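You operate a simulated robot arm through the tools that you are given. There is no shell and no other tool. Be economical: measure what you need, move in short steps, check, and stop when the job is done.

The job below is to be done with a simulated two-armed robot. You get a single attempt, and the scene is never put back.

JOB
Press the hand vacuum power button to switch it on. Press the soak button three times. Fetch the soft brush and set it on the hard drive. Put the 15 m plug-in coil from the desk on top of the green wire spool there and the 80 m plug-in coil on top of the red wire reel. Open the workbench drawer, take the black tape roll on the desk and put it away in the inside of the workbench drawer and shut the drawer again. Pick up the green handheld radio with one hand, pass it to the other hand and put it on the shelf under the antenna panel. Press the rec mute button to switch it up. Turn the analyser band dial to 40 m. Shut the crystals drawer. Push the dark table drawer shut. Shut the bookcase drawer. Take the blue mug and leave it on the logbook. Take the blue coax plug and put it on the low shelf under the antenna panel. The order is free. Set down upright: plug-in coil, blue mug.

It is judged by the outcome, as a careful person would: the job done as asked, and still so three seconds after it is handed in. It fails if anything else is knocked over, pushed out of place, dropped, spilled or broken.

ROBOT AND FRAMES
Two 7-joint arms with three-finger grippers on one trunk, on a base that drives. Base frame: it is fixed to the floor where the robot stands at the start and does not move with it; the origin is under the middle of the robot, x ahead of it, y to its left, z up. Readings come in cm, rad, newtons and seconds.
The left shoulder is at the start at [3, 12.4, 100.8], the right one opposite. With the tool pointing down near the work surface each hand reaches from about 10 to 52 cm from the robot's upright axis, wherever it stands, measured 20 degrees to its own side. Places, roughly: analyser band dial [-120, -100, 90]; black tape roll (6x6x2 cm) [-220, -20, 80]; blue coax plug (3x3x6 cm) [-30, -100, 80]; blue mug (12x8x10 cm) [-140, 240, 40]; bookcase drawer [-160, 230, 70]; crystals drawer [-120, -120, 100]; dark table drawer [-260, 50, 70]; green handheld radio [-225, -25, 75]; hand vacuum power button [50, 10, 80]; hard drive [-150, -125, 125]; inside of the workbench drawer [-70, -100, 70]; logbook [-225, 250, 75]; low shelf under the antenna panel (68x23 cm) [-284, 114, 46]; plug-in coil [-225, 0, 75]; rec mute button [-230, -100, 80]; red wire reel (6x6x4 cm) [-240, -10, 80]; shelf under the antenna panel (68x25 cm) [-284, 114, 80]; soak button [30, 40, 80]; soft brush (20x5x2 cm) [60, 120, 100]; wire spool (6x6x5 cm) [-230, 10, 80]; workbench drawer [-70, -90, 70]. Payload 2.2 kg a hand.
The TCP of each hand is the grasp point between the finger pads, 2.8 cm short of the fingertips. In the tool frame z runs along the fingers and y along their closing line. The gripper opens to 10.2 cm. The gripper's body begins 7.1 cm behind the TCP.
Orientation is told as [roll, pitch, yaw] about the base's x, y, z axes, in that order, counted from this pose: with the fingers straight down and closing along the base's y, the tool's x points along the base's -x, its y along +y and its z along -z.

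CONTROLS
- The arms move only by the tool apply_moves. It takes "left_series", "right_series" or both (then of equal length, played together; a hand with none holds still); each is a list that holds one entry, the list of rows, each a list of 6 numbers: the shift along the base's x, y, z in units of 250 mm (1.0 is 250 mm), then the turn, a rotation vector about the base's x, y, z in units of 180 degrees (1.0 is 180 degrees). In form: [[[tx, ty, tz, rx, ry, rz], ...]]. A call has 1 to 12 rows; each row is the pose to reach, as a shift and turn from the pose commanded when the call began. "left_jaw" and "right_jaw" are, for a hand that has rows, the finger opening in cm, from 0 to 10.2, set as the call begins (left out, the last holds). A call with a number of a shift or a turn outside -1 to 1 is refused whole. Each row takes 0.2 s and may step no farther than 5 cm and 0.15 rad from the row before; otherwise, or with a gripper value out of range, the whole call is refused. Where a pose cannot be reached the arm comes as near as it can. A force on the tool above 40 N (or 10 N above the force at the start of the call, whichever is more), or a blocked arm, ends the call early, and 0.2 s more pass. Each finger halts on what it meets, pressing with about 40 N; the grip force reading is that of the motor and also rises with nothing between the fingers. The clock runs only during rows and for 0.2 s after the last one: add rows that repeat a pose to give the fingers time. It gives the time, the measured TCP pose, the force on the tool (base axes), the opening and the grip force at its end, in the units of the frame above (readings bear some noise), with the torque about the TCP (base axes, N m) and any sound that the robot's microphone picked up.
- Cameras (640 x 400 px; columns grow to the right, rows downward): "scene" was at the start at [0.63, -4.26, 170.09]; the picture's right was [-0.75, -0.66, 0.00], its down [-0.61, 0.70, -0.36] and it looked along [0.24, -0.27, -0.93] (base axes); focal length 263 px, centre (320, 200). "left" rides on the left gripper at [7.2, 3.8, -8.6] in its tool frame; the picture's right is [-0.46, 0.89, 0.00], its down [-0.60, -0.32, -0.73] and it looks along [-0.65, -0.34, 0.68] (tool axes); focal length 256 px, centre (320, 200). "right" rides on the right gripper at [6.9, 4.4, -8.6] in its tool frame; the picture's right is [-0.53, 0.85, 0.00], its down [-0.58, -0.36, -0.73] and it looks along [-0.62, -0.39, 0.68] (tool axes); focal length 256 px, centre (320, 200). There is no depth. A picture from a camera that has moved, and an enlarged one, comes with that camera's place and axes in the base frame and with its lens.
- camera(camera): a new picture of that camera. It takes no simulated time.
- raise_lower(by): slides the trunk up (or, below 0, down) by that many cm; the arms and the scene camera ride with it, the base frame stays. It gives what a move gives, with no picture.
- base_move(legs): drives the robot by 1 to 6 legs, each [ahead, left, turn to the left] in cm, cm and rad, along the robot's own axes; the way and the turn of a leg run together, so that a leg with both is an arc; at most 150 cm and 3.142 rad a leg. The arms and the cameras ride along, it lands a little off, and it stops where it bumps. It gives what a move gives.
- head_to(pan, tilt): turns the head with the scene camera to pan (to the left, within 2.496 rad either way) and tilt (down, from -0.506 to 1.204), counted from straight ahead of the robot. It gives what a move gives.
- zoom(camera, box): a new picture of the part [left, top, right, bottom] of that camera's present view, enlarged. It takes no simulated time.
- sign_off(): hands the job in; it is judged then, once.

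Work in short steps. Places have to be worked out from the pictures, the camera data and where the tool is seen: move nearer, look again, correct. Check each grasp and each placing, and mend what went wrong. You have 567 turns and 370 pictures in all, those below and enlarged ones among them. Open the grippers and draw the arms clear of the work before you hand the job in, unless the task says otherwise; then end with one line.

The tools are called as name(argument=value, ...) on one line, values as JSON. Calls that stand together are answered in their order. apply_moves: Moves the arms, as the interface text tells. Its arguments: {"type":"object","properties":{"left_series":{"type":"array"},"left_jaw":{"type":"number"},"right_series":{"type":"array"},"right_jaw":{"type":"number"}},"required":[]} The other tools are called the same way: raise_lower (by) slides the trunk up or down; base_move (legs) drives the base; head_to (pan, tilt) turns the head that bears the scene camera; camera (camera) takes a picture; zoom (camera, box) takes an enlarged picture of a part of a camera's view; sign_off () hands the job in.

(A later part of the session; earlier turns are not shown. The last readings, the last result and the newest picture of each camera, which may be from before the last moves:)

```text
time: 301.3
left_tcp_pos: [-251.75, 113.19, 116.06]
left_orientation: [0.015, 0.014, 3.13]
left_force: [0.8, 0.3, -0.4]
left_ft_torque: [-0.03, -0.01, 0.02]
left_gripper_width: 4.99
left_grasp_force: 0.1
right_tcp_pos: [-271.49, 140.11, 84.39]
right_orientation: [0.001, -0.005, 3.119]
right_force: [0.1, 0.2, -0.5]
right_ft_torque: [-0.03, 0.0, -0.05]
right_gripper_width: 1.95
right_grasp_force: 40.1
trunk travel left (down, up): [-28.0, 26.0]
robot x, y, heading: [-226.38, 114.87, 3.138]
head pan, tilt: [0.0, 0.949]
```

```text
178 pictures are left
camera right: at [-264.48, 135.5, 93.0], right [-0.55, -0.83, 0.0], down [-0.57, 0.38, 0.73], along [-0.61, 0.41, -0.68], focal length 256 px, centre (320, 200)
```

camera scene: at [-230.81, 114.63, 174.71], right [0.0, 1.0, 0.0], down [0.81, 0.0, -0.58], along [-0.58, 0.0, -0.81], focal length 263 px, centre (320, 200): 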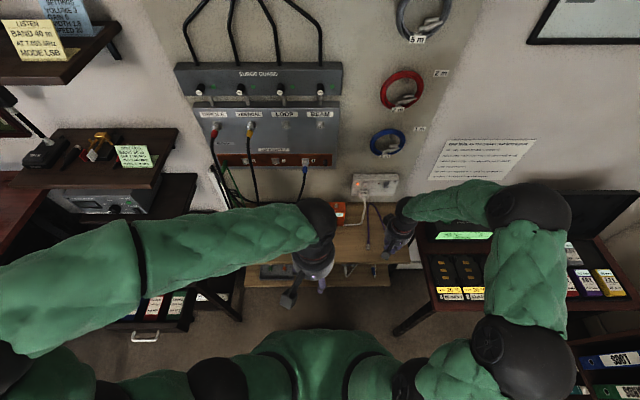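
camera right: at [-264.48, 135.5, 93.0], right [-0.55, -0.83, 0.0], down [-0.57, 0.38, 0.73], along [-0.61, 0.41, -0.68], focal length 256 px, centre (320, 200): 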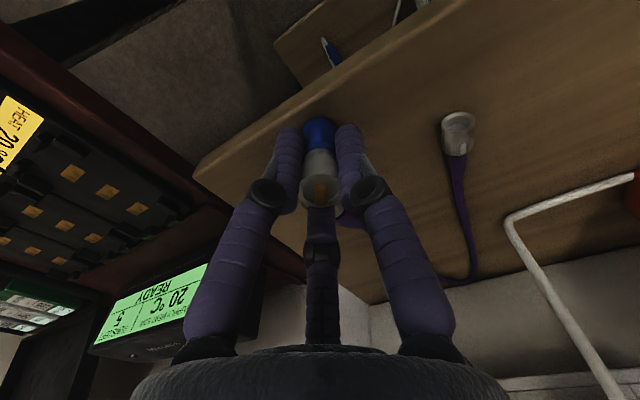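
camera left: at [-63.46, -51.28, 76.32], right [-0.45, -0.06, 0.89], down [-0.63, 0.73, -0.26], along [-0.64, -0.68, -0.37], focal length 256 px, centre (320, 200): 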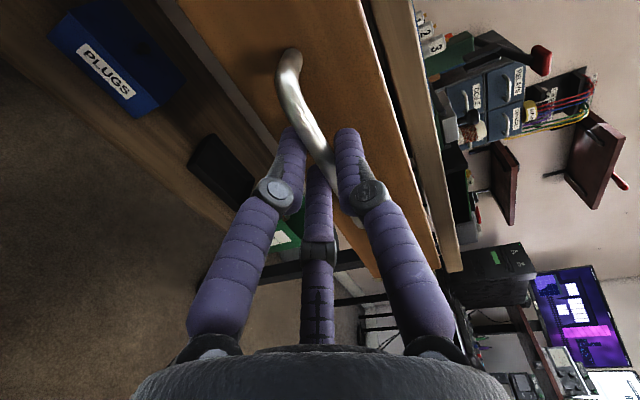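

apply_moves(right_series=[[[0, 0, -0.015, 0, 0, 0], [0, 0, -0.03, 0, 0, 0], [0, 0, -0.045, 0, 0, 0], [0, 0, -0.06, 0, 0, 0], [0, 0, -0.075, 0, 0, 0]]])

```text
time: 302.5
left_tcp_pos: [-251.4, 113.13, 116.1]
left_orientation: [0.014, 0.013, 3.131]
left_force: [0.5, -0.1, 0.6]
left_ft_torque: [0.01, -0.01, -0.02]
left_gripper_width: 5.0
left_grasp_force: 0.0
right_tcp_pos: [-271.41, 139.98, 82.72]
right_orientation: [-0.002, -0.011, 3.119]
right_force: [-0.4, 0.4, 36.7]
right_ft_torque: [-0.04, -0.06, 0.01]
right_gripper_width: 1.95
right_grasp_force: 40.0
trunk travel left (down, up): [-28.0, 26.0]
robot x, y, heading: [-226.36, 114.41, 3.137]
head pan, tilt: [0.0, 0.949]
```

Contact. Ease 1 mm up, open, and lift clear.

apply_moves(right_series=[[[0, 0, 0.012, 0, 0, 0], [0, 0, 0.012, 0, 0, 0]]])

apply_moves(right_series=[[[0, 0, 0, 0, 0, 0], [0, 0, 0, 0, 0, 0], [0, 0, 0.0, 0, 0, 0], [0, 0, 0.16, 0, 0, 0], [0, 0, 0.34, 0, 0, 0], [0.1, -0.1, 0.4, 0, 0, 0]]], right_jaw=4.5)

camera(camera="right")

```text
time: 303.1
left_tcp_pos: [-251.69, 113.2, 116.07]
left_orientation: [0.012, 0.015, 3.13]
left_force: [0.2, 0.7, -0.5]
left_ft_torque: [-0.01, 0.0, 0.0]
left_gripper_width: 4.99
left_grasp_force: 0.1
right_tcp_pos: [-271.26, 139.96, 82.84]
right_orientation: [0.0, -0.002, 3.122]
right_force: [-2.4, 0.2, 10.6]
right_ft_torque: [-0.01, 0.06, 0.0]
right_gripper_width: 1.92
right_grasp_force: 40.1
trunk travel left (down, up): [-28.0, 26.0]
robot x, y, heading: [-226.34, 114.54, 3.138]
head pan, tilt: [0.0, 0.949]
```

```text
time: 304.5
left_tcp_pos: [-251.61, 113.16, 116.07]
left_orientation: [0.015, 0.015, 3.13]
left_force: [-0.5, -0.2, 0.4]
left_ft_torque: [0.02, 0.02, -0.01]
left_gripper_width: 4.99
left_grasp_force: 0.1
right_tcp_pos: [-268.8, 137.64, 93.1]
right_orientation: [-0.002, -0.004, 3.12]
right_force: [0.9, 0.5, 0.5]
right_ft_torque: [0.04, 0.04, 0.0]
right_gripper_width: 4.52
right_grasp_force: 0.1
trunk travel left (down, up): [-28.0, 26.0]
robot x, y, heading: [-226.57, 114.75, 3.14]
head pan, tilt: [0.0, 0.949]
```

```text
177 pictures are left
camera right: at [-261.84, 132.95, 101.72], right [-0.55, -0.83, 0.0], down [-0.57, 0.38, 0.73], along [-0.61, 0.41, -0.68], focal length 256 px, centre (320, 200)
```

right: 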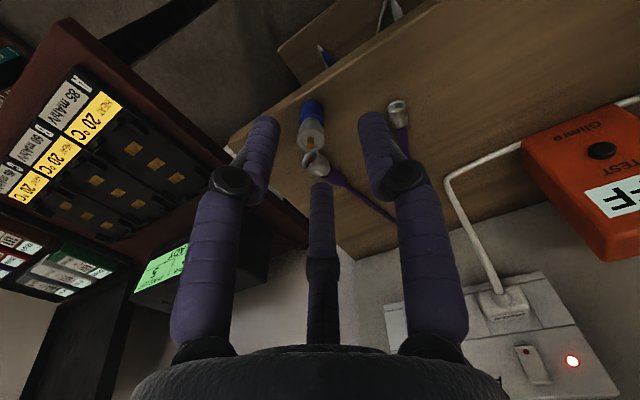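

Plug stands upright on the shelf. Tilt the right hand 40° and approach it from the front.

apply_moves(right_series=[[[0.05, 0.02, 0, 0, 0.045, 0], [0.12, 0.05, 0, 0, 0.09, 0], [0.2, 0.08, -0.05, 0, 0.135, 0], [0.27, 0.095, -0.1, 0, 0.18, 0], [0.27, 0.095, -0.15, 0, 0.222, 0], [0.27, 0.095, -0.2, 0, 0.222, 0]]], right_jaw=5)

camera(camera="right")

```text
time: 305.9
left_tcp_pos: [-251.89, 113.3, 116.15]
left_orientation: [0.016, 0.015, 3.127]
left_force: [-0.9, 1.2, -0.3]
left_ft_torque: [-0.04, -0.03, -0.01]
left_gripper_width: 5.0
left_grasp_force: 0.0
right_tcp_pos: [-264.8, 136.07, 91.07]
right_orientation: [-0.009, -0.678, 3.11]
right_force: [-0.7, -0.2, 0.1]
right_ft_torque: [0.01, -0.02, -0.02]
right_gripper_width: 4.99
right_grasp_force: 0.0
right hand out of reach, approached as far as the arm can: row 4, 5, 6
trunk travel left (down, up): [-28.0, 26.0]
robot x, y, heading: [-226.58, 114.79, 3.138]
head pan, tilt: [0.0, 0.949]
```

```text
176 pictures are left
camera right: at [-254.01, 131.16, 93.44], right [-0.45, -0.83, 0.33], down [0.02, 0.36, 0.93], along [-0.89, 0.42, -0.14], focal length 256 px, centre (320, 200)
```

right: 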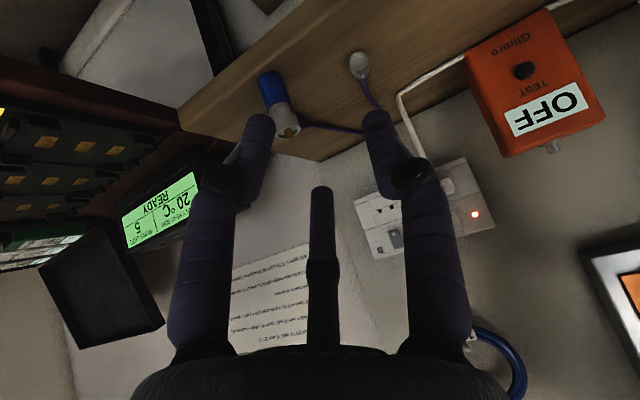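

Back off 10 cm to give the arm room, then align with the plug.

base_move(legs=[[-10, 0, 0]])

apply_moves(right_series=[[[-0.1, 0.04, -0.04, 0, 0, 0], [-0.2, 0.08, -0.1, 0, 0, 0], [-0.3, 0.08, -0.16, 0, 0, 0], [-0.3, 0.08, -0.16, 0, 0, 0]]])

camera(camera="right")

```text
time: 307.0
left_tcp_pos: [-241.53, 113.39, 116.13]
left_orientation: [0.015, 0.014, 3.129]
left_force: [1.5, -0.2, 0.2]
left_ft_torque: [0.01, 0.06, 0.03]
left_gripper_width: 5.01
left_grasp_force: 0.0
right_tcp_pos: [-254.53, 135.92, 91.08]
right_orientation: [-0.011, -0.681, 3.109]
right_force: [1.4, -0.7, 0.9]
right_ft_torque: [0.0, 0.02, -0.02]
right_gripper_width: 5.0
right_grasp_force: 0.0
trunk travel left (down, up): [-28.0, 26.0]
robot x, y, heading: [-216.32, 114.43, 3.131]
head pan, tilt: [0.0, 0.949]
```

```text
time: 308.0
left_tcp_pos: [-241.55, 113.28, 116.14]
left_orientation: [0.013, 0.015, 3.128]
left_force: [0.3, 0.1, -1.6]
left_ft_torque: [0.0, -0.01, 0.0]
left_gripper_width: 4.98
left_grasp_force: 0.1
right_tcp_pos: [-261.92, 137.69, 87.15]
right_orientation: [-0.015, -0.673, 3.111]
right_force: [0.1, -0.8, 0.1]
right_ft_torque: [0.0, -0.01, 0.0]
right_gripper_width: 4.99
right_grasp_force: 0.1
right hand out of reach, approached as far as the arm can: row 2
trunk travel left (down, up): [-28.0, 26.0]
robot x, y, heading: [-216.53, 114.56, 3.133]
head pan, tilt: [0.0, 0.949]
```

```text
175 pictures are left
camera right: at [-251.29, 132.87, 89.56], right [-0.45, -0.83, 0.32], down [0.02, 0.35, 0.94], along [-0.89, 0.43, -0.14], focal length 256 px, centre (320, 200)
```

right: 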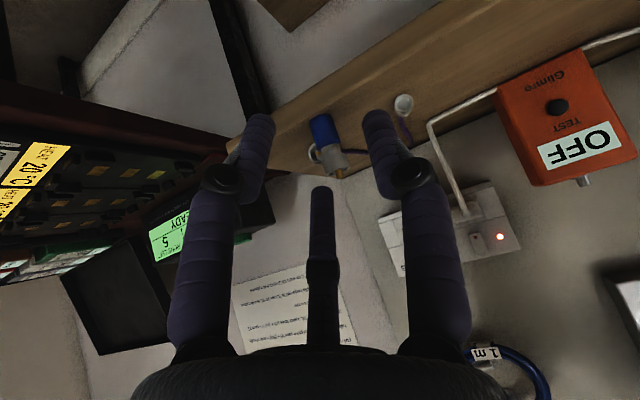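

Plug mid at about (-271.3, 140.1, ~80). Move in around it.

apply_moves(right_series=[[[0, 0.05, -0.08, 0, 0, 0], [-0.02, 0.096, -0.16, 0, 0, 0], [-0.1, 0.096, -0.24, 0, 0, 0], [-0.22, 0.096, -0.26, 0, 0, 0], [-0.33, 0.096, -0.264, 0, 0, 0], [-0.365, 0.096, -0.264, 0, 0, 0]]])

camera(camera="right")

```text
time: 309.0
left_tcp_pos: [-241.42, 113.28, 116.11]
left_orientation: [0.015, 0.015, 3.125]
left_force: [0.3, -0.4, 0.3]
left_ft_torque: [-0.02, 0.0, 0.02]
left_gripper_width: 4.99
left_grasp_force: 0.0
right_tcp_pos: [-267.58, 138.7, 81.88]
right_orientation: [-0.016, -0.663, 3.108]
right_force: [14.2, -3.2, 17.0]
right_ft_torque: [-0.89, 0.0, 0.36]
right_gripper_width: 5.38
right_grasp_force: 3.0
right hand out of reach, approached as far as the arm can: row 1, 2, 3, 4
trunk travel left (down, up): [-28.0, 26.0]
robot x, y, heading: [-216.47, 114.61, 3.132]
head pan, tilt: [0.0, 0.949]
stopped in row 4 (right hand): the force on the tool passed its limit at 130 N (the readings are from after the stop); the commanded pose is now the measured one
```

```text
174 pictures are left
camera right: at [-256.88, 133.94, 84.37], right [-0.46, -0.83, 0.32], down [0.01, 0.35, 0.94], along [-0.89, 0.43, -0.15], focal length 256 px, centre (320, 200)
```

right: 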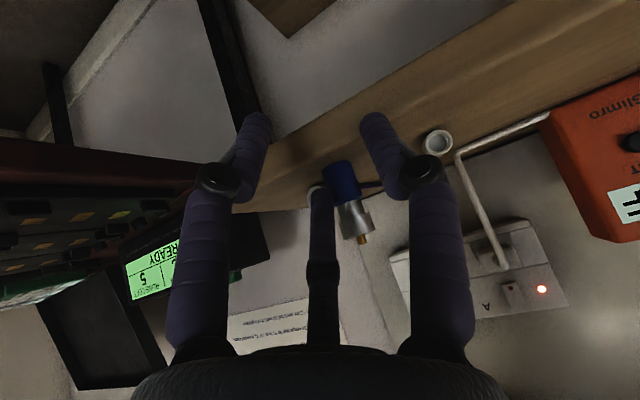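

The shelf top is actually ≈80, so I was too low and touched it. The plug is still upright. Back out, raise and re-approach higher.

apply_moves(right_series=[[[0.06, 0, 0.04, 0, 0, 0], [0.12, 0, 0.1, 0, 0, 0], [0.16, 0.04, 0.16, 0, 0, 0]]])

camera(camera="right")

```text
time: 309.8
left_tcp_pos: [-241.54, 113.3, 116.12]
left_orientation: [0.016, 0.014, 3.127]
left_force: [-0.6, 0.1, -0.2]
left_ft_torque: [0.01, 0.01, -0.02]
left_gripper_width: 5.01
left_grasp_force: 0.0
right_tcp_pos: [-263.95, 139.85, 86.11]
right_orientation: [-0.027, -0.657, 3.111]
right_force: [0.2, -0.3, 0.1]
right_ft_torque: [-0.05, 0.02, 0.01]
right_gripper_width: 5.0
right_grasp_force: 0.1
trunk travel left (down, up): [-28.0, 26.0]
robot x, y, heading: [-216.52, 114.39, 3.138]
head pan, tilt: [0.0, 0.949]
```

```text
173 pictures are left
camera right: at [-253.27, 134.93, 88.52], right [-0.46, -0.83, 0.31], down [0.01, 0.35, 0.94], along [-0.89, 0.44, -0.15], focal length 256 px, centre (320, 200)
```

right: 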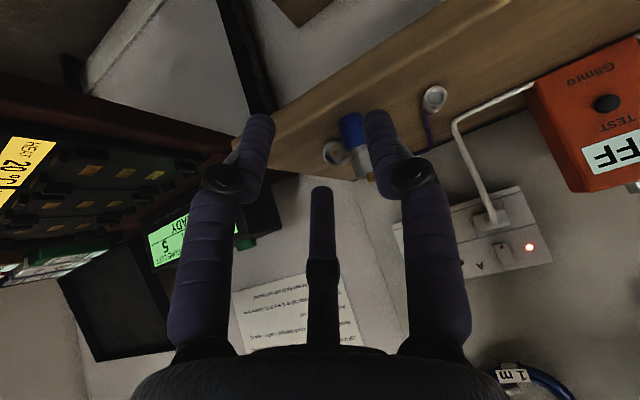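

Plug mid at (-271.3, 139.5, 83). Approach at z≈84.

apply_moves(right_series=[[[-0.06, -0.005, -0.04, 0, 0, 0], [-0.13, -0.01, -0.08, 0, 0, 0], [-0.2, -0.012, -0.088, 0, 0, 0], [-0.27, -0.012, -0.088, 0, 0, 0], [-0.28, -0.012, -0.088, 0, 0, 0]]])

camera(camera="right")

```text
time: 311.0
left_tcp_pos: [-241.26, 113.26, 116.17]
left_orientation: [0.016, 0.011, 3.126]
left_force: [0.1, -0.7, 0.1]
left_ft_torque: [0.02, 0.01, 0.0]
left_gripper_width: 5.01
left_grasp_force: 0.0
right_tcp_pos: [-270.25, 139.33, 83.59]
right_orientation: [-0.014, -0.659, 3.109]
right_force: [26.9, -0.8, 14.0]
right_ft_torque: [0.07, -1.09, -0.68]
right_gripper_width: 6.27
right_grasp_force: 9.1
trunk travel left (down, up): [-28.0, 26.0]
robot x, y, heading: [-216.29, 114.88, 3.138]
head pan, tilt: [0.0, 0.949]
```

```text
172 pictures are left
camera right: at [-259.65, 134.53, 86.09], right [-0.46, -0.83, 0.32], down [0.01, 0.35, 0.94], along [-0.89, 0.43, -0.16], focal length 256 px, centre (320, 200)
```

right: 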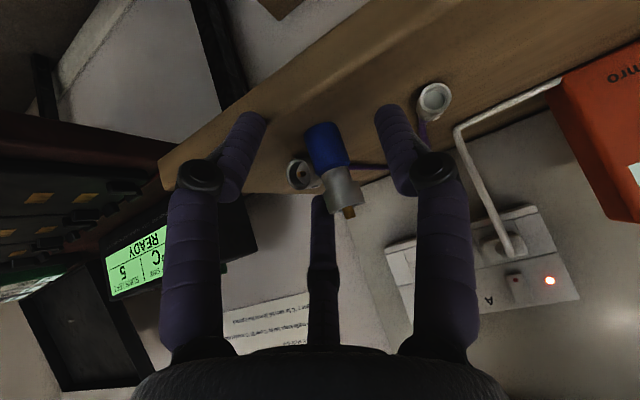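

Tips press the shelf (its top is ≈81). Raise 2 cm in place.

apply_moves(right_series=[[[0.01, 0, 0.04, 0, 0, 0], [0.01, 0, 0.09, 0, 0, 0], [0.0, 0, 0.09, 0, 0, 0]]])

camera(camera="right")

camera(camera="scene")

```text
time: 311.8
left_tcp_pos: [-241.7, 113.33, 116.02]
left_orientation: [0.016, 0.016, 3.125]
left_force: [0.2, 0.0, -0.2]
left_ft_torque: [0.02, -0.01, -0.01]
left_gripper_width: 5.01
left_grasp_force: 0.1
right_tcp_pos: [-271.01, 139.56, 85.92]
right_orientation: [-0.018, -0.663, 3.11]
right_force: [0.5, 0.8, 0.1]
right_ft_torque: [-0.01, -0.01, -0.01]
right_gripper_width: 5.02
right_grasp_force: 0.1
trunk travel left (down, up): [-28.0, 26.0]
robot x, y, heading: [-216.49, 114.29, 3.136]
head pan, tilt: [0.0, 0.949]
```

```text
171 pictures are left
camera right: at [-260.25, 134.74, 88.32], right [-0.46, -0.83, 0.32], down [0.01, 0.35, 0.94], along [-0.89, 0.43, -0.15], focal length 256 px, centre (320, 200)
```

right: 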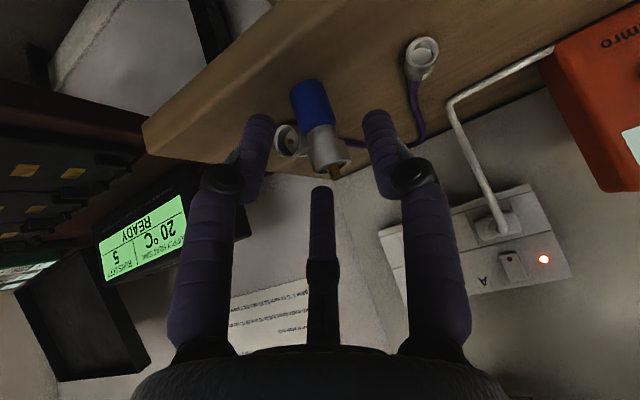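

```text
170 pictures are left
camera scene: at [-220.8, 114.59, 174.7], right [0.01, 1.0, 0.0], down [0.81, -0.01, -0.58], along [-0.58, 0.0, -0.81], focal length 263 px, centre (320, 200)
```

scene: 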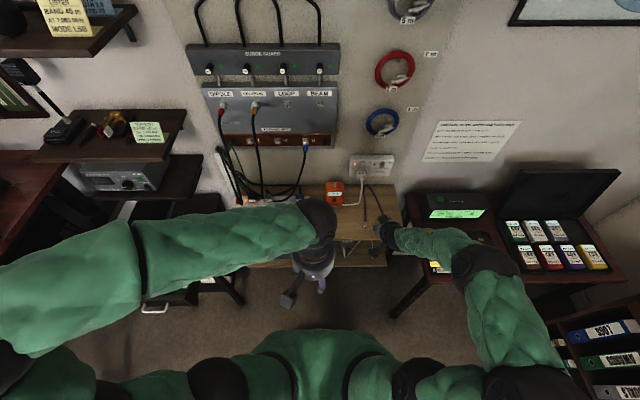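

Plug is between the pads. Close gently and lift.

apply_moves(right_series=[[[0, 0, -0.02, 0, 0, 0], [0, 0, -0.02, 0, 0, 0], [0, 0, -0.02, 0, 0, 0], [0, 0, -0.02, 0, 0, 0]]], right_jaw=0)

apply_moves(right_series=[[[0, 0, 0.06, 0, 0, 0], [0.04, 0, 0.16, 0, 0, 0], [0.12, 0, 0.3, 0, 0, 0]]])

camera(camera="right")

```text
time: 312.8
left_tcp_pos: [-241.44, 113.28, 116.1]
left_orientation: [0.014, 0.013, 3.126]
left_force: [-0.5, 0.3, 0.7]
left_ft_torque: [0.01, 0.01, 0.01]
left_gripper_width: 4.97
left_grasp_force: 0.1
right_tcp_pos: [-270.99, 139.63, 85.71]
right_orientation: [-0.022, -0.672, 3.109]
right_force: [-2.0, -1.8, 29.6]
right_ft_torque: [-0.39, 0.66, 0.06]
right_gripper_width: 2.53
right_grasp_force: 40.5
trunk travel left (down, up): [-28.0, 26.0]
robot x, y, heading: [-216.4, 114.38, 3.134]
head pan, tilt: [0.0, 0.949]
```

```text
time: 313.6
left_tcp_pos: [-241.6, 113.18, 115.95]
left_orientation: [0.016, 0.014, 3.124]
left_force: [0.5, -0.1, -0.1]
left_ft_torque: [0.0, 0.01, 0.01]
left_gripper_width: 5.0
left_grasp_force: 0.1
right_tcp_pos: [-267.71, 139.25, 92.83]
right_orientation: [-0.015, -0.663, 3.111]
right_force: [-0.6, -0.3, 0.0]
right_ft_torque: [-0.01, 0.03, -0.02]
right_gripper_width: 2.42
right_grasp_force: 40.0
trunk travel left (down, up): [-28.0, 26.0]
robot x, y, heading: [-216.28, 114.22, 3.13]
head pan, tilt: [0.0, 0.949]
```

```text
169 pictures are left
camera right: at [-256.92, 134.49, 95.3], right [-0.46, -0.83, 0.32], down [0.01, 0.35, 0.94], along [-0.89, 0.43, -0.15], focal length 256 px, centre (320, 200)
```

right: 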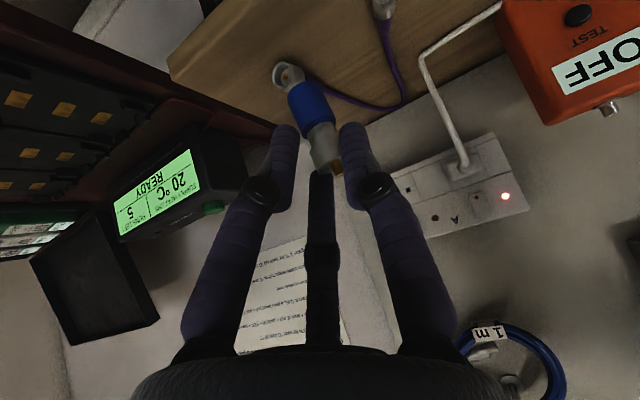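

Plug regrasped, upright in the tilted hand. Back off 15 cm and shift left 24 cm so my elbow clears the laptop table, then lower the trunk.

base_move(legs=[[-15, 0, 0], [0, 24, 0]])

raise_lower(by=-27)

camera(camera="right")

camera(camera="scene")

```text
time: 316.3
left_tcp_pos: [-226.83, 89.55, 116.03]
left_orientation: [0.014, 0.016, 3.127]
left_force: [-0.4, -0.6, 0.4]
left_ft_torque: [0.02, 0.0, 0.0]
left_gripper_width: 4.99
left_grasp_force: 0.1
right_tcp_pos: [-253.09, 115.74, 92.93]
right_orientation: [-0.018, -0.663, 3.11]
right_force: [-0.2, -0.7, -0.5]
right_ft_torque: [0.07, -0.02, -0.03]
right_gripper_width: 2.42
right_grasp_force: 39.8
trunk travel left (down, up): [-28.0, 26.0]
robot x, y, heading: [-201.64, 90.53, 3.133]
head pan, tilt: [0.0, 0.949]
```

```text
time: 319.1
left_tcp_pos: [-226.79, 89.58, 89.14]
left_orientation: [0.015, 0.014, 3.127]
left_force: [-0.6, 0.1, 0.1]
left_ft_torque: [0.01, 0.0, -0.01]
left_gripper_width: 5.01
left_grasp_force: 0.0
right_tcp_pos: [-253.04, 115.8, 65.87]
right_orientation: [-0.017, -0.663, 3.108]
right_force: [0.4, 0.2, -0.8]
right_ft_torque: [-0.03, 0.02, 0.01]
right_gripper_width: 2.41
right_grasp_force: 39.0
trunk travel left (down, up): [-1.0, 53.0]
robot x, y, heading: [-201.99, 90.93, 3.139]
head pan, tilt: [0.0, 0.949]
```

```text
168 pictures are left
camera right: at [-242.34, 111.0, 68.32], right [-0.46, -0.83, 0.32], down [0.01, 0.35, 0.94], along [-0.89, 0.43, -0.15], focal length 256 px, centre (320, 200)
```

right: 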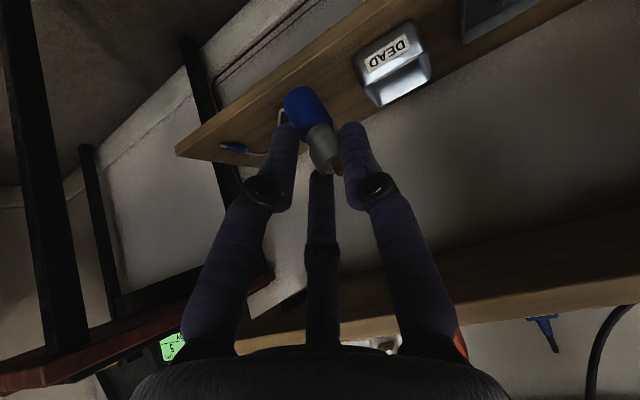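

```text
167 pictures are left
camera scene: at [-205.95, 90.96, 147.72], right [0.01, 1.0, 0.0], down [0.81, -0.01, -0.58], along [-0.58, 0.0, -0.81], focal length 263 px, centre (320, 200)
```

scene: 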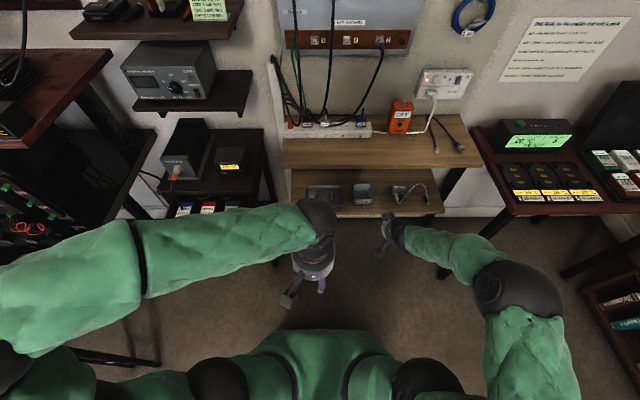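

Free front spot on the low shelf at (-272, 120). Lower the arm in front of the shelf first.

apply_moves(right_series=[[[-0.02, 0.04, -0.12, 0, 0, 0], [-0.04, 0.1, -0.26, 0, 0, 0], [-0.06, 0.17, -0.4, 0, 0, 0], [-0.06, 0.17, -0.48, 0, 0, 0], [-0.06, 0.17, -0.48, 0, 0, 0]]])

camera(camera="right")

```text
time: 320.3
left_tcp_pos: [-226.82, 89.62, 89.01]
left_orientation: [0.016, 0.017, 3.125]
left_force: [-0.2, 1.0, -0.4]
left_ft_torque: [-0.01, -0.02, -0.01]
left_gripper_width: 4.99
left_grasp_force: 0.0
right_tcp_pos: [-254.07, 119.42, 53.53]
right_orientation: [-0.032, -0.588, 3.115]
right_force: [-0.8, 0.3, 0.0]
right_ft_torque: [0.0, 0.0, 0.01]
right_gripper_width: 2.43
right_grasp_force: 40.1
right hand out of reach, approached as far as the arm can: row 3, 4, 5
trunk travel left (down, up): [-1.0, 53.0]
robot x, y, heading: [-201.67, 91.13, 3.134]
head pan, tilt: [0.0, 0.949]
```

```text
166 pictures are left
camera right: at [-243.68, 114.55, 56.76], right [-0.48, -0.83, 0.27], down [-0.06, 0.34, 0.94], along [-0.87, 0.44, -0.21], focal length 256 px, centre (320, 200)
```

right: 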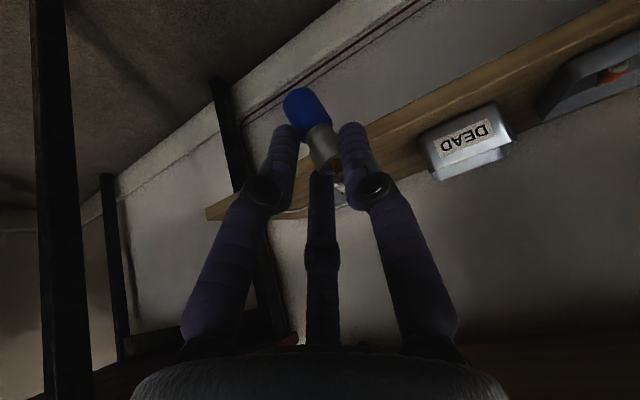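

Raise 1.5 cm for safe entry and drive ahead 12 cm, then check.

apply_moves(right_series=[[[0, 0.02, 0.06, 0, 0, 0], [0, 0.02, 0.08, 0, 0, 0]]])

base_move(legs=[[12, 0, 0]])

camera(camera="right")

zoom(camera="scene", box=[260, 100, 500, 250])

```text
time: 320.9
left_tcp_pos: [-226.89, 89.67, 89.22]
left_orientation: [0.016, 0.016, 3.126]
left_force: [-0.4, 0.9, 0.8]
left_ft_torque: [0.0, -0.01, 0.02]
left_gripper_width: 5.01
left_grasp_force: 0.1
right_tcp_pos: [-255.3, 120.02, 56.33]
right_orientation: [-0.025, -0.654, 3.11]
right_force: [0.6, -0.2, -0.9]
right_ft_torque: [0.01, -0.02, -0.01]
right_gripper_width: 2.44
right_grasp_force: 40.3
right hand out of reach, approached as far as the arm can: row 1, 2
trunk travel left (down, up): [-1.0, 53.0]
robot x, y, heading: [-201.52, 90.63, 3.135]
head pan, tilt: [0.0, 0.949]
```

```text
time: 322.1
left_tcp_pos: [-239.21, 89.68, 89.06]
left_orientation: [0.015, 0.017, 3.128]
left_force: [0.3, 0.7, -0.9]
left_ft_torque: [-0.02, -0.03, 0.01]
left_gripper_width: 5.0
left_grasp_force: 0.1
right_tcp_pos: [-267.49, 120.13, 56.26]
right_orientation: [-0.023, -0.654, 3.109]
right_force: [0.1, 0.8, -0.9]
right_ft_torque: [0.01, -0.01, 0.04]
right_gripper_width: 2.4
right_grasp_force: 39.9
trunk travel left (down, up): [-1.0, 53.0]
robot x, y, heading: [-213.47, 91.33, 3.137]
head pan, tilt: [0.0, 0.949]
```

```text
165 pictures are left
camera right: at [-256.77, 115.2, 58.82], right [-0.46, -0.83, 0.31], down [0.0, 0.35, 0.94], along [-0.89, 0.44, -0.16], focal length 256 px, centre (320, 200)
```

right: 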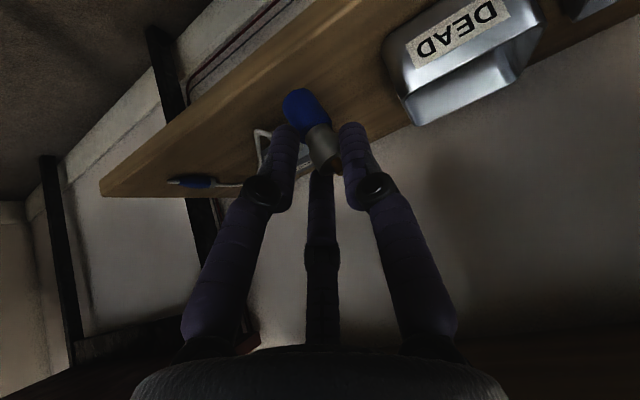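

```text
2.67 times, centred on (380, 175) of scene
camera zoom: at [-218.19, 91.05, 147.7], right [0.01, 1.0, 0.0], down [0.81, -0.01, -0.58], along [-0.58, 0.0, -0.81], focal length 702 px, centre (160, 267)
```

zoom: 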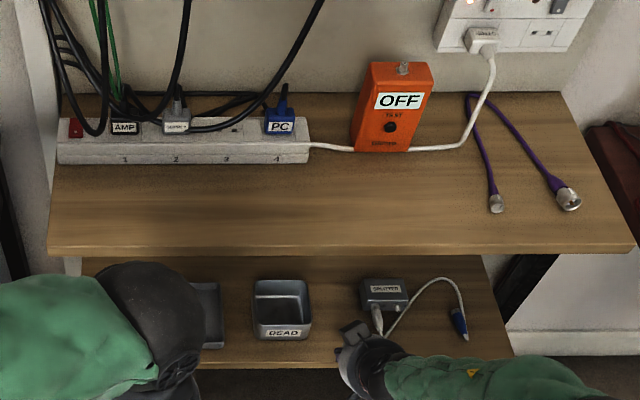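

Clear. Advance 4 cm and lower in small steps until contact.

base_move(legs=[[4, 0, 0]])

apply_moves(right_series=[[[0, 0, -0.04, 0, 0, 0], [0, 0, -0.08, 0, 0, 0], [0, 0, -0.11, 0, 0, 0], [0, 0, -0.13, 0, 0, 0]]])

camera(camera="right")

```text
time: 323.0
left_tcp_pos: [-243.16, 89.8, 88.91]
left_orientation: [0.016, 0.016, 3.127]
left_force: [0.0, -0.5, -0.2]
left_ft_torque: [-0.02, -0.01, -0.01]
left_gripper_width: 4.99
left_grasp_force: 0.0
right_tcp_pos: [-271.56, 120.15, 56.32]
right_orientation: [-0.026, -0.655, 3.111]
right_force: [0.3, 0.0, -0.9]
right_ft_torque: [-0.02, 0.0, 0.01]
right_gripper_width: 2.41
right_grasp_force: 40.3
trunk travel left (down, up): [-1.0, 53.0]
robot x, y, heading: [-217.6, 90.82, 3.134]
head pan, tilt: [0.0, 0.949]
```

```text
time: 324.0
left_tcp_pos: [-243.18, 89.76, 89.07]
left_orientation: [0.015, 0.016, 3.127]
left_force: [0.5, -0.4, -0.4]
left_ft_torque: [0.0, 0.01, 0.01]
left_gripper_width: 4.99
left_grasp_force: 0.0
right_tcp_pos: [-271.97, 119.77, 53.29]
right_orientation: [-0.031, -0.648, 3.11]
right_force: [0.3, 0.4, -0.3]
right_ft_torque: [-0.01, -0.01, 0.0]
right_gripper_width: 2.41
right_grasp_force: 40.3
right hand out of reach, approached as far as the arm can: row 4
trunk travel left (down, up): [-1.0, 53.0]
robot x, y, heading: [-217.56, 91.04, 3.137]
head pan, tilt: [0.0, 0.949]
```

```text
163 pictures are left
camera right: at [-261.38, 114.77, 55.9], right [-0.47, -0.83, 0.3], down [0.0, 0.34, 0.94], along [-0.88, 0.44, -0.16], focal length 256 px, centre (320, 200)
```

right: 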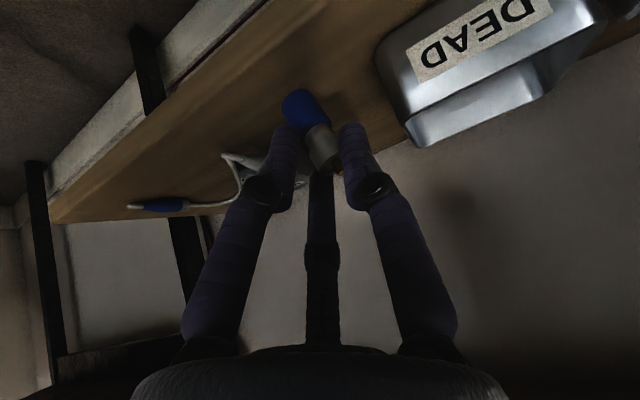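

Continue lowering.

apply_moves(right_series=[[[0, 0, -0.02, 0, 0, 0], [0, 0, -0.04, 0, 0, 0], [0, 0, -0.06, 0, 0, 0], [0, 0, -0.08, 0, 0, 0]]])

```text
time: 325.0
left_tcp_pos: [-243.07, 89.74, 89.13]
left_orientation: [0.015, 0.014, 3.126]
left_force: [0.1, -0.2, -0.8]
left_ft_torque: [0.03, -0.01, -0.01]
left_gripper_width: 4.96
left_grasp_force: 0.1
right_tcp_pos: [-272.74, 119.53, 51.97]
right_orientation: [-0.036, -0.653, 3.11]
right_force: [5.8, -1.0, 20.6]
right_ft_torque: [0.0, 0.14, -0.01]
right_gripper_width: 2.43
right_grasp_force: 40.1
right hand out of reach, approached as far as the arm can: row 2, 3, 4
trunk travel left (down, up): [-1.0, 53.0]
robot x, y, heading: [-218.31, 90.75, 3.138]
head pan, tilt: [0.0, 0.949]
```

Contact (20 N). Ease up slightly, open, and check before withdrawing.

apply_moves(right_series=[[[0, 0, 0.012, 0, 0, 0], [0, 0, 0.012, 0, 0, 0], [0, 0, 0.012, 0, 0, 0], [0, 0, 0.012, 0, 0, 0]]], right_jaw=4.2)

camera(camera="right")

```text
time: 326.0
left_tcp_pos: [-243.1, 89.74, 89.05]
left_orientation: [0.015, 0.014, 3.127]
left_force: [0.4, 0.0, 0.6]
left_ft_torque: [0.02, 0.01, 0.01]
left_gripper_width: 5.0
left_grasp_force: 0.1
right_tcp_pos: [-272.59, 119.27, 52.05]
right_orientation: [-0.029, -0.648, 3.11]
right_force: [0.4, 0.6, -0.2]
right_ft_torque: [0.0, -0.01, -0.02]
right_gripper_width: 4.21
right_grasp_force: 0.0
trunk travel left (down, up): [-1.0, 53.0]
robot x, y, heading: [-217.79, 91.19, 3.135]
head pan, tilt: [0.0, 0.949]
```

```text
162 pictures are left
camera right: at [-262.04, 114.36, 54.57], right [-0.47, -0.83, 0.3], down [0.0, 0.34, 0.94], along [-0.88, 0.44, -0.16], focal length 256 px, centre (320, 200)
```

right: 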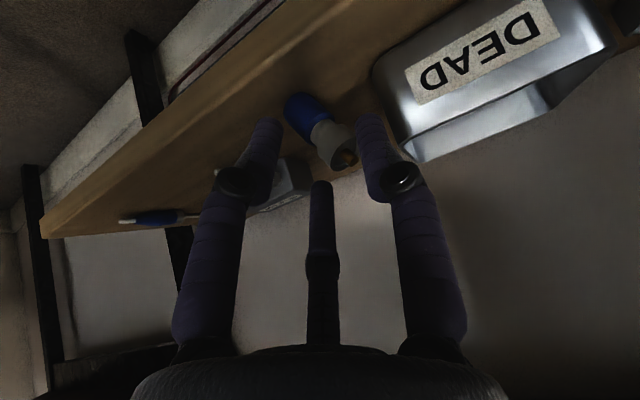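

Plug stands free. Withdraw by backing the base straight out.

base_move(legs=[[-18, 0, 0]])

zoom(camera="scene", box=[260, 80, 500, 230])

camera(camera="right")

```text
time: 327.5
left_tcp_pos: [-225.33, 89.68, 89.1]
left_orientation: [0.016, 0.014, 3.126]
left_force: [-0.5, -0.2, -0.8]
left_ft_torque: [0.02, 0.01, 0.03]
left_gripper_width: 5.0
left_grasp_force: 0.1
right_tcp_pos: [-254.69, 119.22, 52.02]
right_orientation: [-0.029, -0.649, 3.11]
right_force: [-0.1, -0.3, 0.3]
right_ft_torque: [0.0, 0.03, -0.03]
right_gripper_width: 4.22
right_grasp_force: 0.0
trunk travel left (down, up): [-1.0, 53.0]
robot x, y, heading: [-199.93, 91.01, 3.135]
head pan, tilt: [0.0, 0.949]
```

```text
2.67 times, centred on (380, 155) of scene
camera zoom: at [-204.31, 90.95, 147.71], right [0.01, 1.0, 0.0], down [0.81, -0.01, -0.58], along [-0.58, 0.0, -0.81], focal length 702 px, centre (160, 320)
```

zoom: 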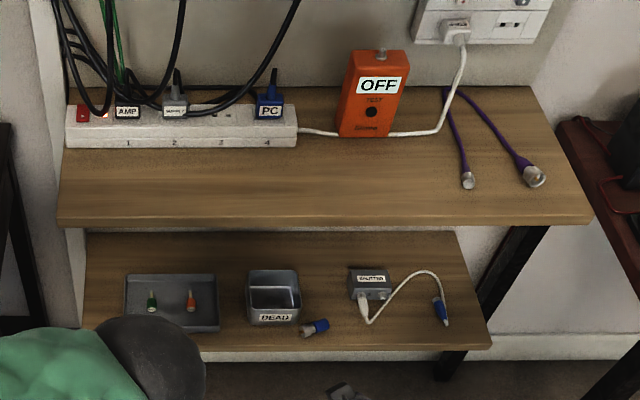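

```text
160 pictures are left
camera right: at [-244.18, 114.26, 54.6], right [-0.47, -0.83, 0.3], down [0.0, 0.34, 0.94], along [-0.88, 0.44, -0.16], focal length 256 px, centre (320, 200)
```

right: 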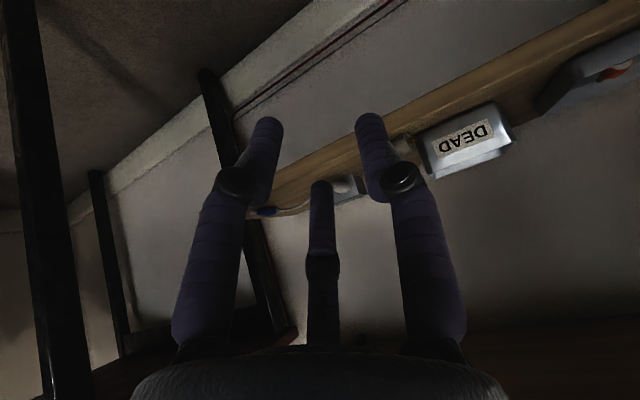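

The plug tipped onto its side but rests safely on the low shelf (no upright requirement). Next, the dark table drawer to my left. Back off, retract the right hand, shift left and look.

base_move(legs=[[-12, 0, 0]])

apply_moves(right_series=[[[0.05, 0, 0.1, 0, -0.04, 0], [0.1, 0, 0.25, 0, -0.08, 0], [0.2, 0, 0.4, 0, -0.12, 0], [0.3, 0, 0.55, 0, -0.16, 0], [0.4, 0, 0.7, 0, -0.2, 0], [0.5, 0, 0.8, 0, -0.206, 0]]])

base_move(legs=[[0, 26, 0]])

head_to(pan=0.2, tilt=0.8)

camera(camera="scene")

```text
time: 328.8
left_tcp_pos: [-213.3, 89.63, 89.05]
left_orientation: [0.015, 0.013, 3.125]
left_force: [0.3, -0.4, -0.6]
left_ft_torque: [-0.01, 0.03, -0.03]
left_gripper_width: 4.97
left_grasp_force: 0.0
right_tcp_pos: [-242.74, 119.26, 51.97]
right_orientation: [-0.031, -0.649, 3.107]
right_force: [-0.5, -0.4, -0.4]
right_ft_torque: [0.03, 0.02, -0.03]
right_gripper_width: 4.23
right_grasp_force: 0.1
trunk travel left (down, up): [-1.0, 53.0]
robot x, y, heading: [-187.66, 90.64, 3.134]
head pan, tilt: [0.0, 0.949]
```

```text
time: 330.2
left_tcp_pos: [-213.22, 89.61, 89.06]
left_orientation: [0.017, 0.014, 3.123]
left_force: [0.3, -0.5, 1.0]
left_ft_torque: [-0.02, 0.01, 0.0]
left_gripper_width: 4.99
left_grasp_force: 0.1
right_tcp_pos: [-230.16, 119.36, 72.02]
right_orientation: [-0.051, -0.001, 3.116]
right_force: [0.2, 0.6, 0.1]
right_ft_torque: [0.04, 0.01, 0.0]
right_gripper_width: 4.19
right_grasp_force: 0.1
trunk travel left (down, up): [-1.0, 53.0]
robot x, y, heading: [-188.27, 91.08, 3.137]
head pan, tilt: [0.0, 0.949]
```

```text
time: 332.0
left_tcp_pos: [-213.56, 63.7, 89.01]
left_orientation: [0.017, 0.015, 3.126]
left_force: [0.2, -0.4, -0.3]
left_ft_torque: [-0.02, 0.04, -0.02]
left_gripper_width: 5.0
left_grasp_force: 0.0
right_tcp_pos: [-230.41, 93.34, 71.89]
right_orientation: [-0.05, -0.002, 3.115]
right_force: [0.6, 0.4, 0.5]
right_ft_torque: [0.03, 0.01, 0.0]
right_gripper_width: 4.2
right_grasp_force: 0.1
trunk travel left (down, up): [-1.0, 53.0]
robot x, y, heading: [-188.4, 65.1, 3.133]
head pan, tilt: [0.0, 0.949]
```

```text
time: 332.8
left_tcp_pos: [-213.46, 63.67, 89.14]
left_orientation: [0.015, 0.015, 3.125]
left_force: [-1.3, 0.7, -0.4]
left_ft_torque: [0.01, 0.02, -0.04]
left_gripper_width: 5.01
left_grasp_force: 0.1
right_tcp_pos: [-230.52, 93.41, 71.9]
right_orientation: [-0.05, -0.002, 3.116]
right_force: [-0.3, 1.0, 0.0]
right_ft_torque: [-0.01, 0.01, -0.03]
right_gripper_width: 4.2
right_grasp_force: 0.1
trunk travel left (down, up): [-1.0, 53.0]
robot x, y, heading: [-188.14, 64.79, 3.137]
head pan, tilt: [0.201, 0.799]
```

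```text
159 pictures are left
camera scene: at [-193.25, 63.36, 148.86], right [-0.19, 0.98, 0.0], down [0.7, 0.14, -0.7], along [-0.68, -0.13, -0.72], focal length 263 px, centre (320, 200)
```

scene: 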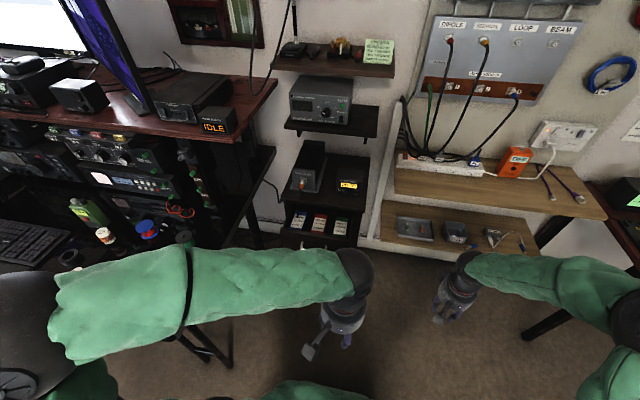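

The stand's open drawer is ahead-left (y≈50). Close the left jaw, extend toward it with a 40° tilt.

apply_moves(left_series=[[[-0.14, -0.06, 0, 0, 0.03, 0], [-0.28, -0.12, 0, 0, 0.07, 0], [-0.42, -0.2, -0.04, 0, 0.11, 0], [-0.56, -0.28, -0.1, 0, 0.15, 0], [-0.66, -0.36, -0.18, 0, 0.19, 0], [-0.72, -0.44, -0.28, 0, 0.222, 0], [-0.72, -0.52, -0.4, 0, 0.222, 0]]], left_jaw=0)

camera(camera="left")

camera(camera="scene")

```text
time: 334.4
left_tcp_pos: [-231.52, 50.66, 78.99]
left_orientation: [0.028, -0.684, 3.123]
left_force: [0.4, 0.2, -0.4]
left_ft_torque: [0.0, -0.03, 0.0]
left_gripper_width: 0.22
left_grasp_force: 32.1
right_tcp_pos: [-230.58, 93.51, 71.85]
right_orientation: [-0.05, -0.001, 3.115]
right_force: [0.1, 0.1, -0.3]
right_ft_torque: [0.04, -0.02, 0.0]
right_gripper_width: 4.2
right_grasp_force: 0.2
trunk travel left (down, up): [-1.0, 53.0]
robot x, y, heading: [-188.11, 64.82, 3.133]
head pan, tilt: [0.201, 0.799]
```

```text
158 pictures are left
camera left: at [-220.44, 46.85, 81.14], right [-0.36, -0.88, 0.31], down [-0.01, 0.34, 0.94], along [-0.93, 0.34, -0.13], focal length 256 px, centre (320, 200)
```

left: 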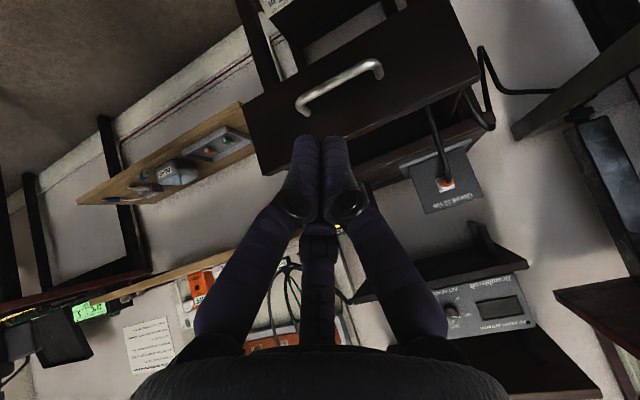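

```text
157 pictures are left
camera scene: at [-193.25, 63.34, 148.86], right [-0.19, 0.98, 0.0], down [0.7, 0.14, -0.7], along [-0.68, -0.13, -0.72], focal length 263 px, centre (320, 200)
```

scene: 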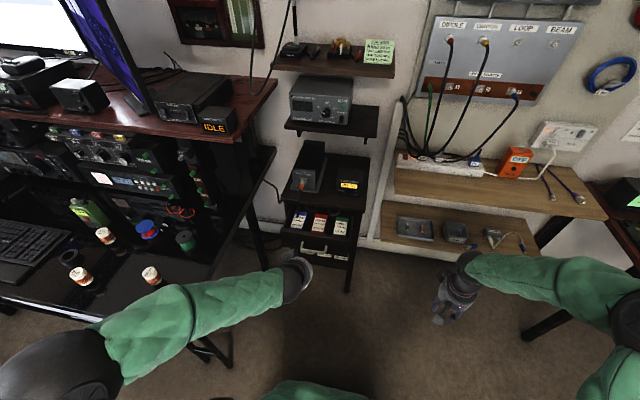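

Drawer front at x≈-248, handle z≈68, y≈50. Lower the hand and push -x.

apply_moves(left_series=[[[0, 0, -0.1, 0, 0, 0], [0, -0.02, -0.2, 0, 0, 0], [-0.04, -0.03, -0.3, 0, 0, 0]]])

base_move(legs=[[9, 0, 0]])

camera(camera="left")

```text
time: 335.1
left_tcp_pos: [-232.61, 49.95, 71.37]
left_orientation: [0.028, -0.684, 3.123]
left_force: [0.1, 0.8, 0.8]
left_ft_torque: [0.03, -0.02, 0.03]
left_gripper_width: 0.22
left_grasp_force: 32.0
right_tcp_pos: [-230.64, 93.37, 72.01]
right_orientation: [-0.051, -0.002, 3.115]
right_force: [0.2, -0.3, 0.9]
right_ft_torque: [0.0, -0.02, -0.03]
right_gripper_width: 4.18
right_grasp_force: 0.0
trunk travel left (down, up): [-1.0, 53.0]
robot x, y, heading: [-188.34, 64.87, 3.136]
head pan, tilt: [0.201, 0.799]
```

```text
time: 336.2
left_tcp_pos: [-241.58, 49.98, 71.34]
left_orientation: [0.027, -0.681, 3.122]
left_force: [0.0, -1.3, -0.1]
left_ft_torque: [-0.01, 0.01, 0.0]
left_gripper_width: 0.21
left_grasp_force: 31.3
right_tcp_pos: [-239.42, 93.53, 71.87]
right_orientation: [-0.052, -0.001, 3.117]
right_force: [-1.1, -0.4, -0.5]
right_ft_torque: [-0.01, 0.0, -0.03]
right_gripper_width: 4.18
right_grasp_force: 0.1
trunk travel left (down, up): [-1.0, 53.0]
robot x, y, heading: [-197.07, 65.04, 3.141]
head pan, tilt: [0.201, 0.799]
```

```text
156 pictures are left
camera left: at [-230.46, 46.24, 73.64], right [-0.36, -0.88, 0.31], down [-0.01, 0.34, 0.94], along [-0.93, 0.34, -0.13], focal length 256 px, centre (320, 200)
```

left: 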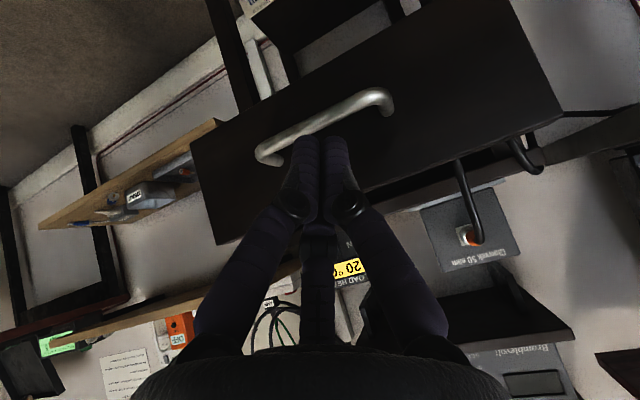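

Fingertips are just above the handle. Push with the arm.

apply_moves(left_series=[[[-0.1, 0, 0, 0, 0, 0], [-0.2, 0, 0, 0, 0, 0], [-0.28, 0, 0, 0, 0, 0], [-0.36, 0, 0, 0, 0, 0], [-0.44, 0, 0, 0, 0, 0], [-0.52, 0, 0, 0, 0, 0]]])

camera(camera="left")

zoom(camera="scene", box=[240, 130, 432, 250])

```text
time: 337.6
left_tcp_pos: [-254.53, 50.06, 71.49]
left_orientation: [0.028, -0.683, 3.122]
left_force: [0.1, -0.2, 0.2]
left_ft_torque: [0.01, -0.02, -0.02]
left_gripper_width: 0.22
left_grasp_force: 31.1
right_tcp_pos: [-239.49, 93.47, 71.85]
right_orientation: [-0.05, -0.002, 3.115]
right_force: [-0.3, -0.2, -0.3]
right_ft_torque: [0.0, -0.01, 0.0]
right_gripper_width: 4.19
right_grasp_force: 0.1
trunk travel left (down, up): [-1.0, 53.0]
robot x, y, heading: [-197.01, 64.61, 3.135]
head pan, tilt: [0.201, 0.799]
```

```text
155 pictures are left
camera left: at [-243.49, 46.28, 73.69], right [-0.36, -0.88, 0.31], down [-0.01, 0.34, 0.94], along [-0.93, 0.34, -0.13], focal length 256 px, centre (320, 200)
```

left: 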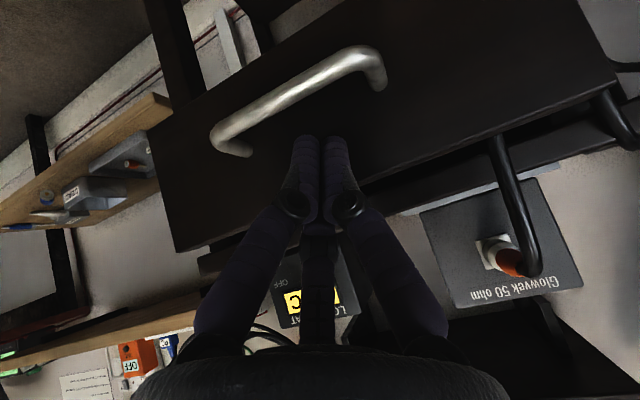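

```text
3.33 times, centred on (336, 190) of scene
camera zoom: at [-202.15, 63.41, 148.86], right [-0.19, 0.98, 0.0], down [0.7, 0.14, -0.7], along [-0.68, -0.13, -0.72], focal length 877 px, centre (267, 233)
```

zoom: 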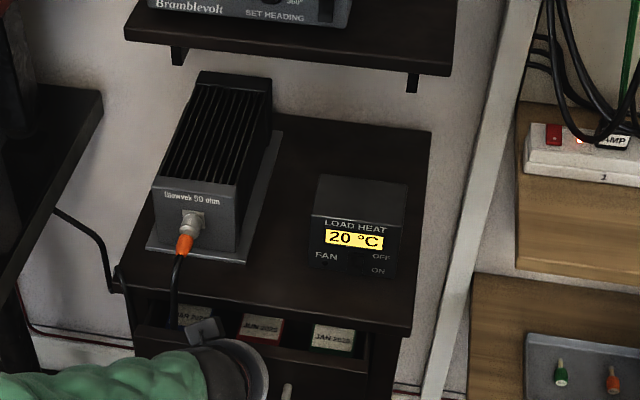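

Drawer moving in; continue the push.

apply_moves(left_series=[[[-0.05, 0, 0, 0, 0, 0], [-0.1, 0, 0, 0, 0, 0], [-0.15, 0, 0, 0, 0, 0], [-0.2, 0, 0, 0, 0, 0]]])

zoom(camera="scene", box=[240, 130, 432, 250])

```text
time: 338.6
left_tcp_pos: [-259.61, 49.87, 71.49]
left_orientation: [0.03, -0.683, 3.123]
left_force: [0.3, -0.3, -0.4]
left_ft_torque: [0.01, 0.0, 0.02]
left_gripper_width: 0.2
left_grasp_force: 31.9
right_tcp_pos: [-239.36, 93.39, 71.86]
right_orientation: [-0.051, -0.002, 3.119]
right_force: [-0.3, 0.7, -0.3]
right_ft_torque: [0.0, 0.03, 0.0]
right_gripper_width: 4.19
right_grasp_force: 0.0
trunk travel left (down, up): [-1.0, 53.0]
robot x, y, heading: [-197.22, 64.9, 3.138]
head pan, tilt: [0.201, 0.799]
```

```text
3.33 times, centred on (336, 190) of scene
camera zoom: at [-202.15, 63.4, 148.86], right [-0.19, 0.98, 0.0], down [0.7, 0.14, -0.7], along [-0.68, -0.13, -0.72], focal length 877 px, centre (267, 233)
```

zoom: 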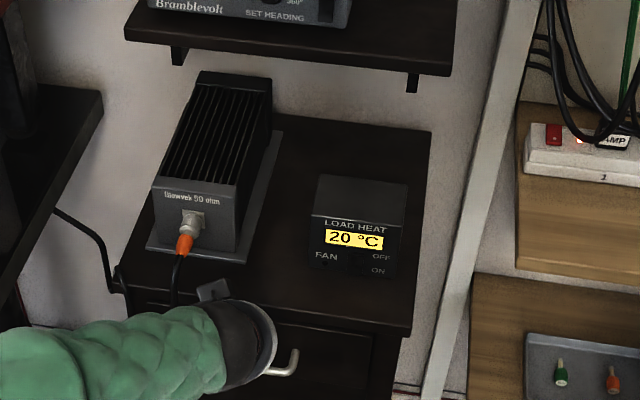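

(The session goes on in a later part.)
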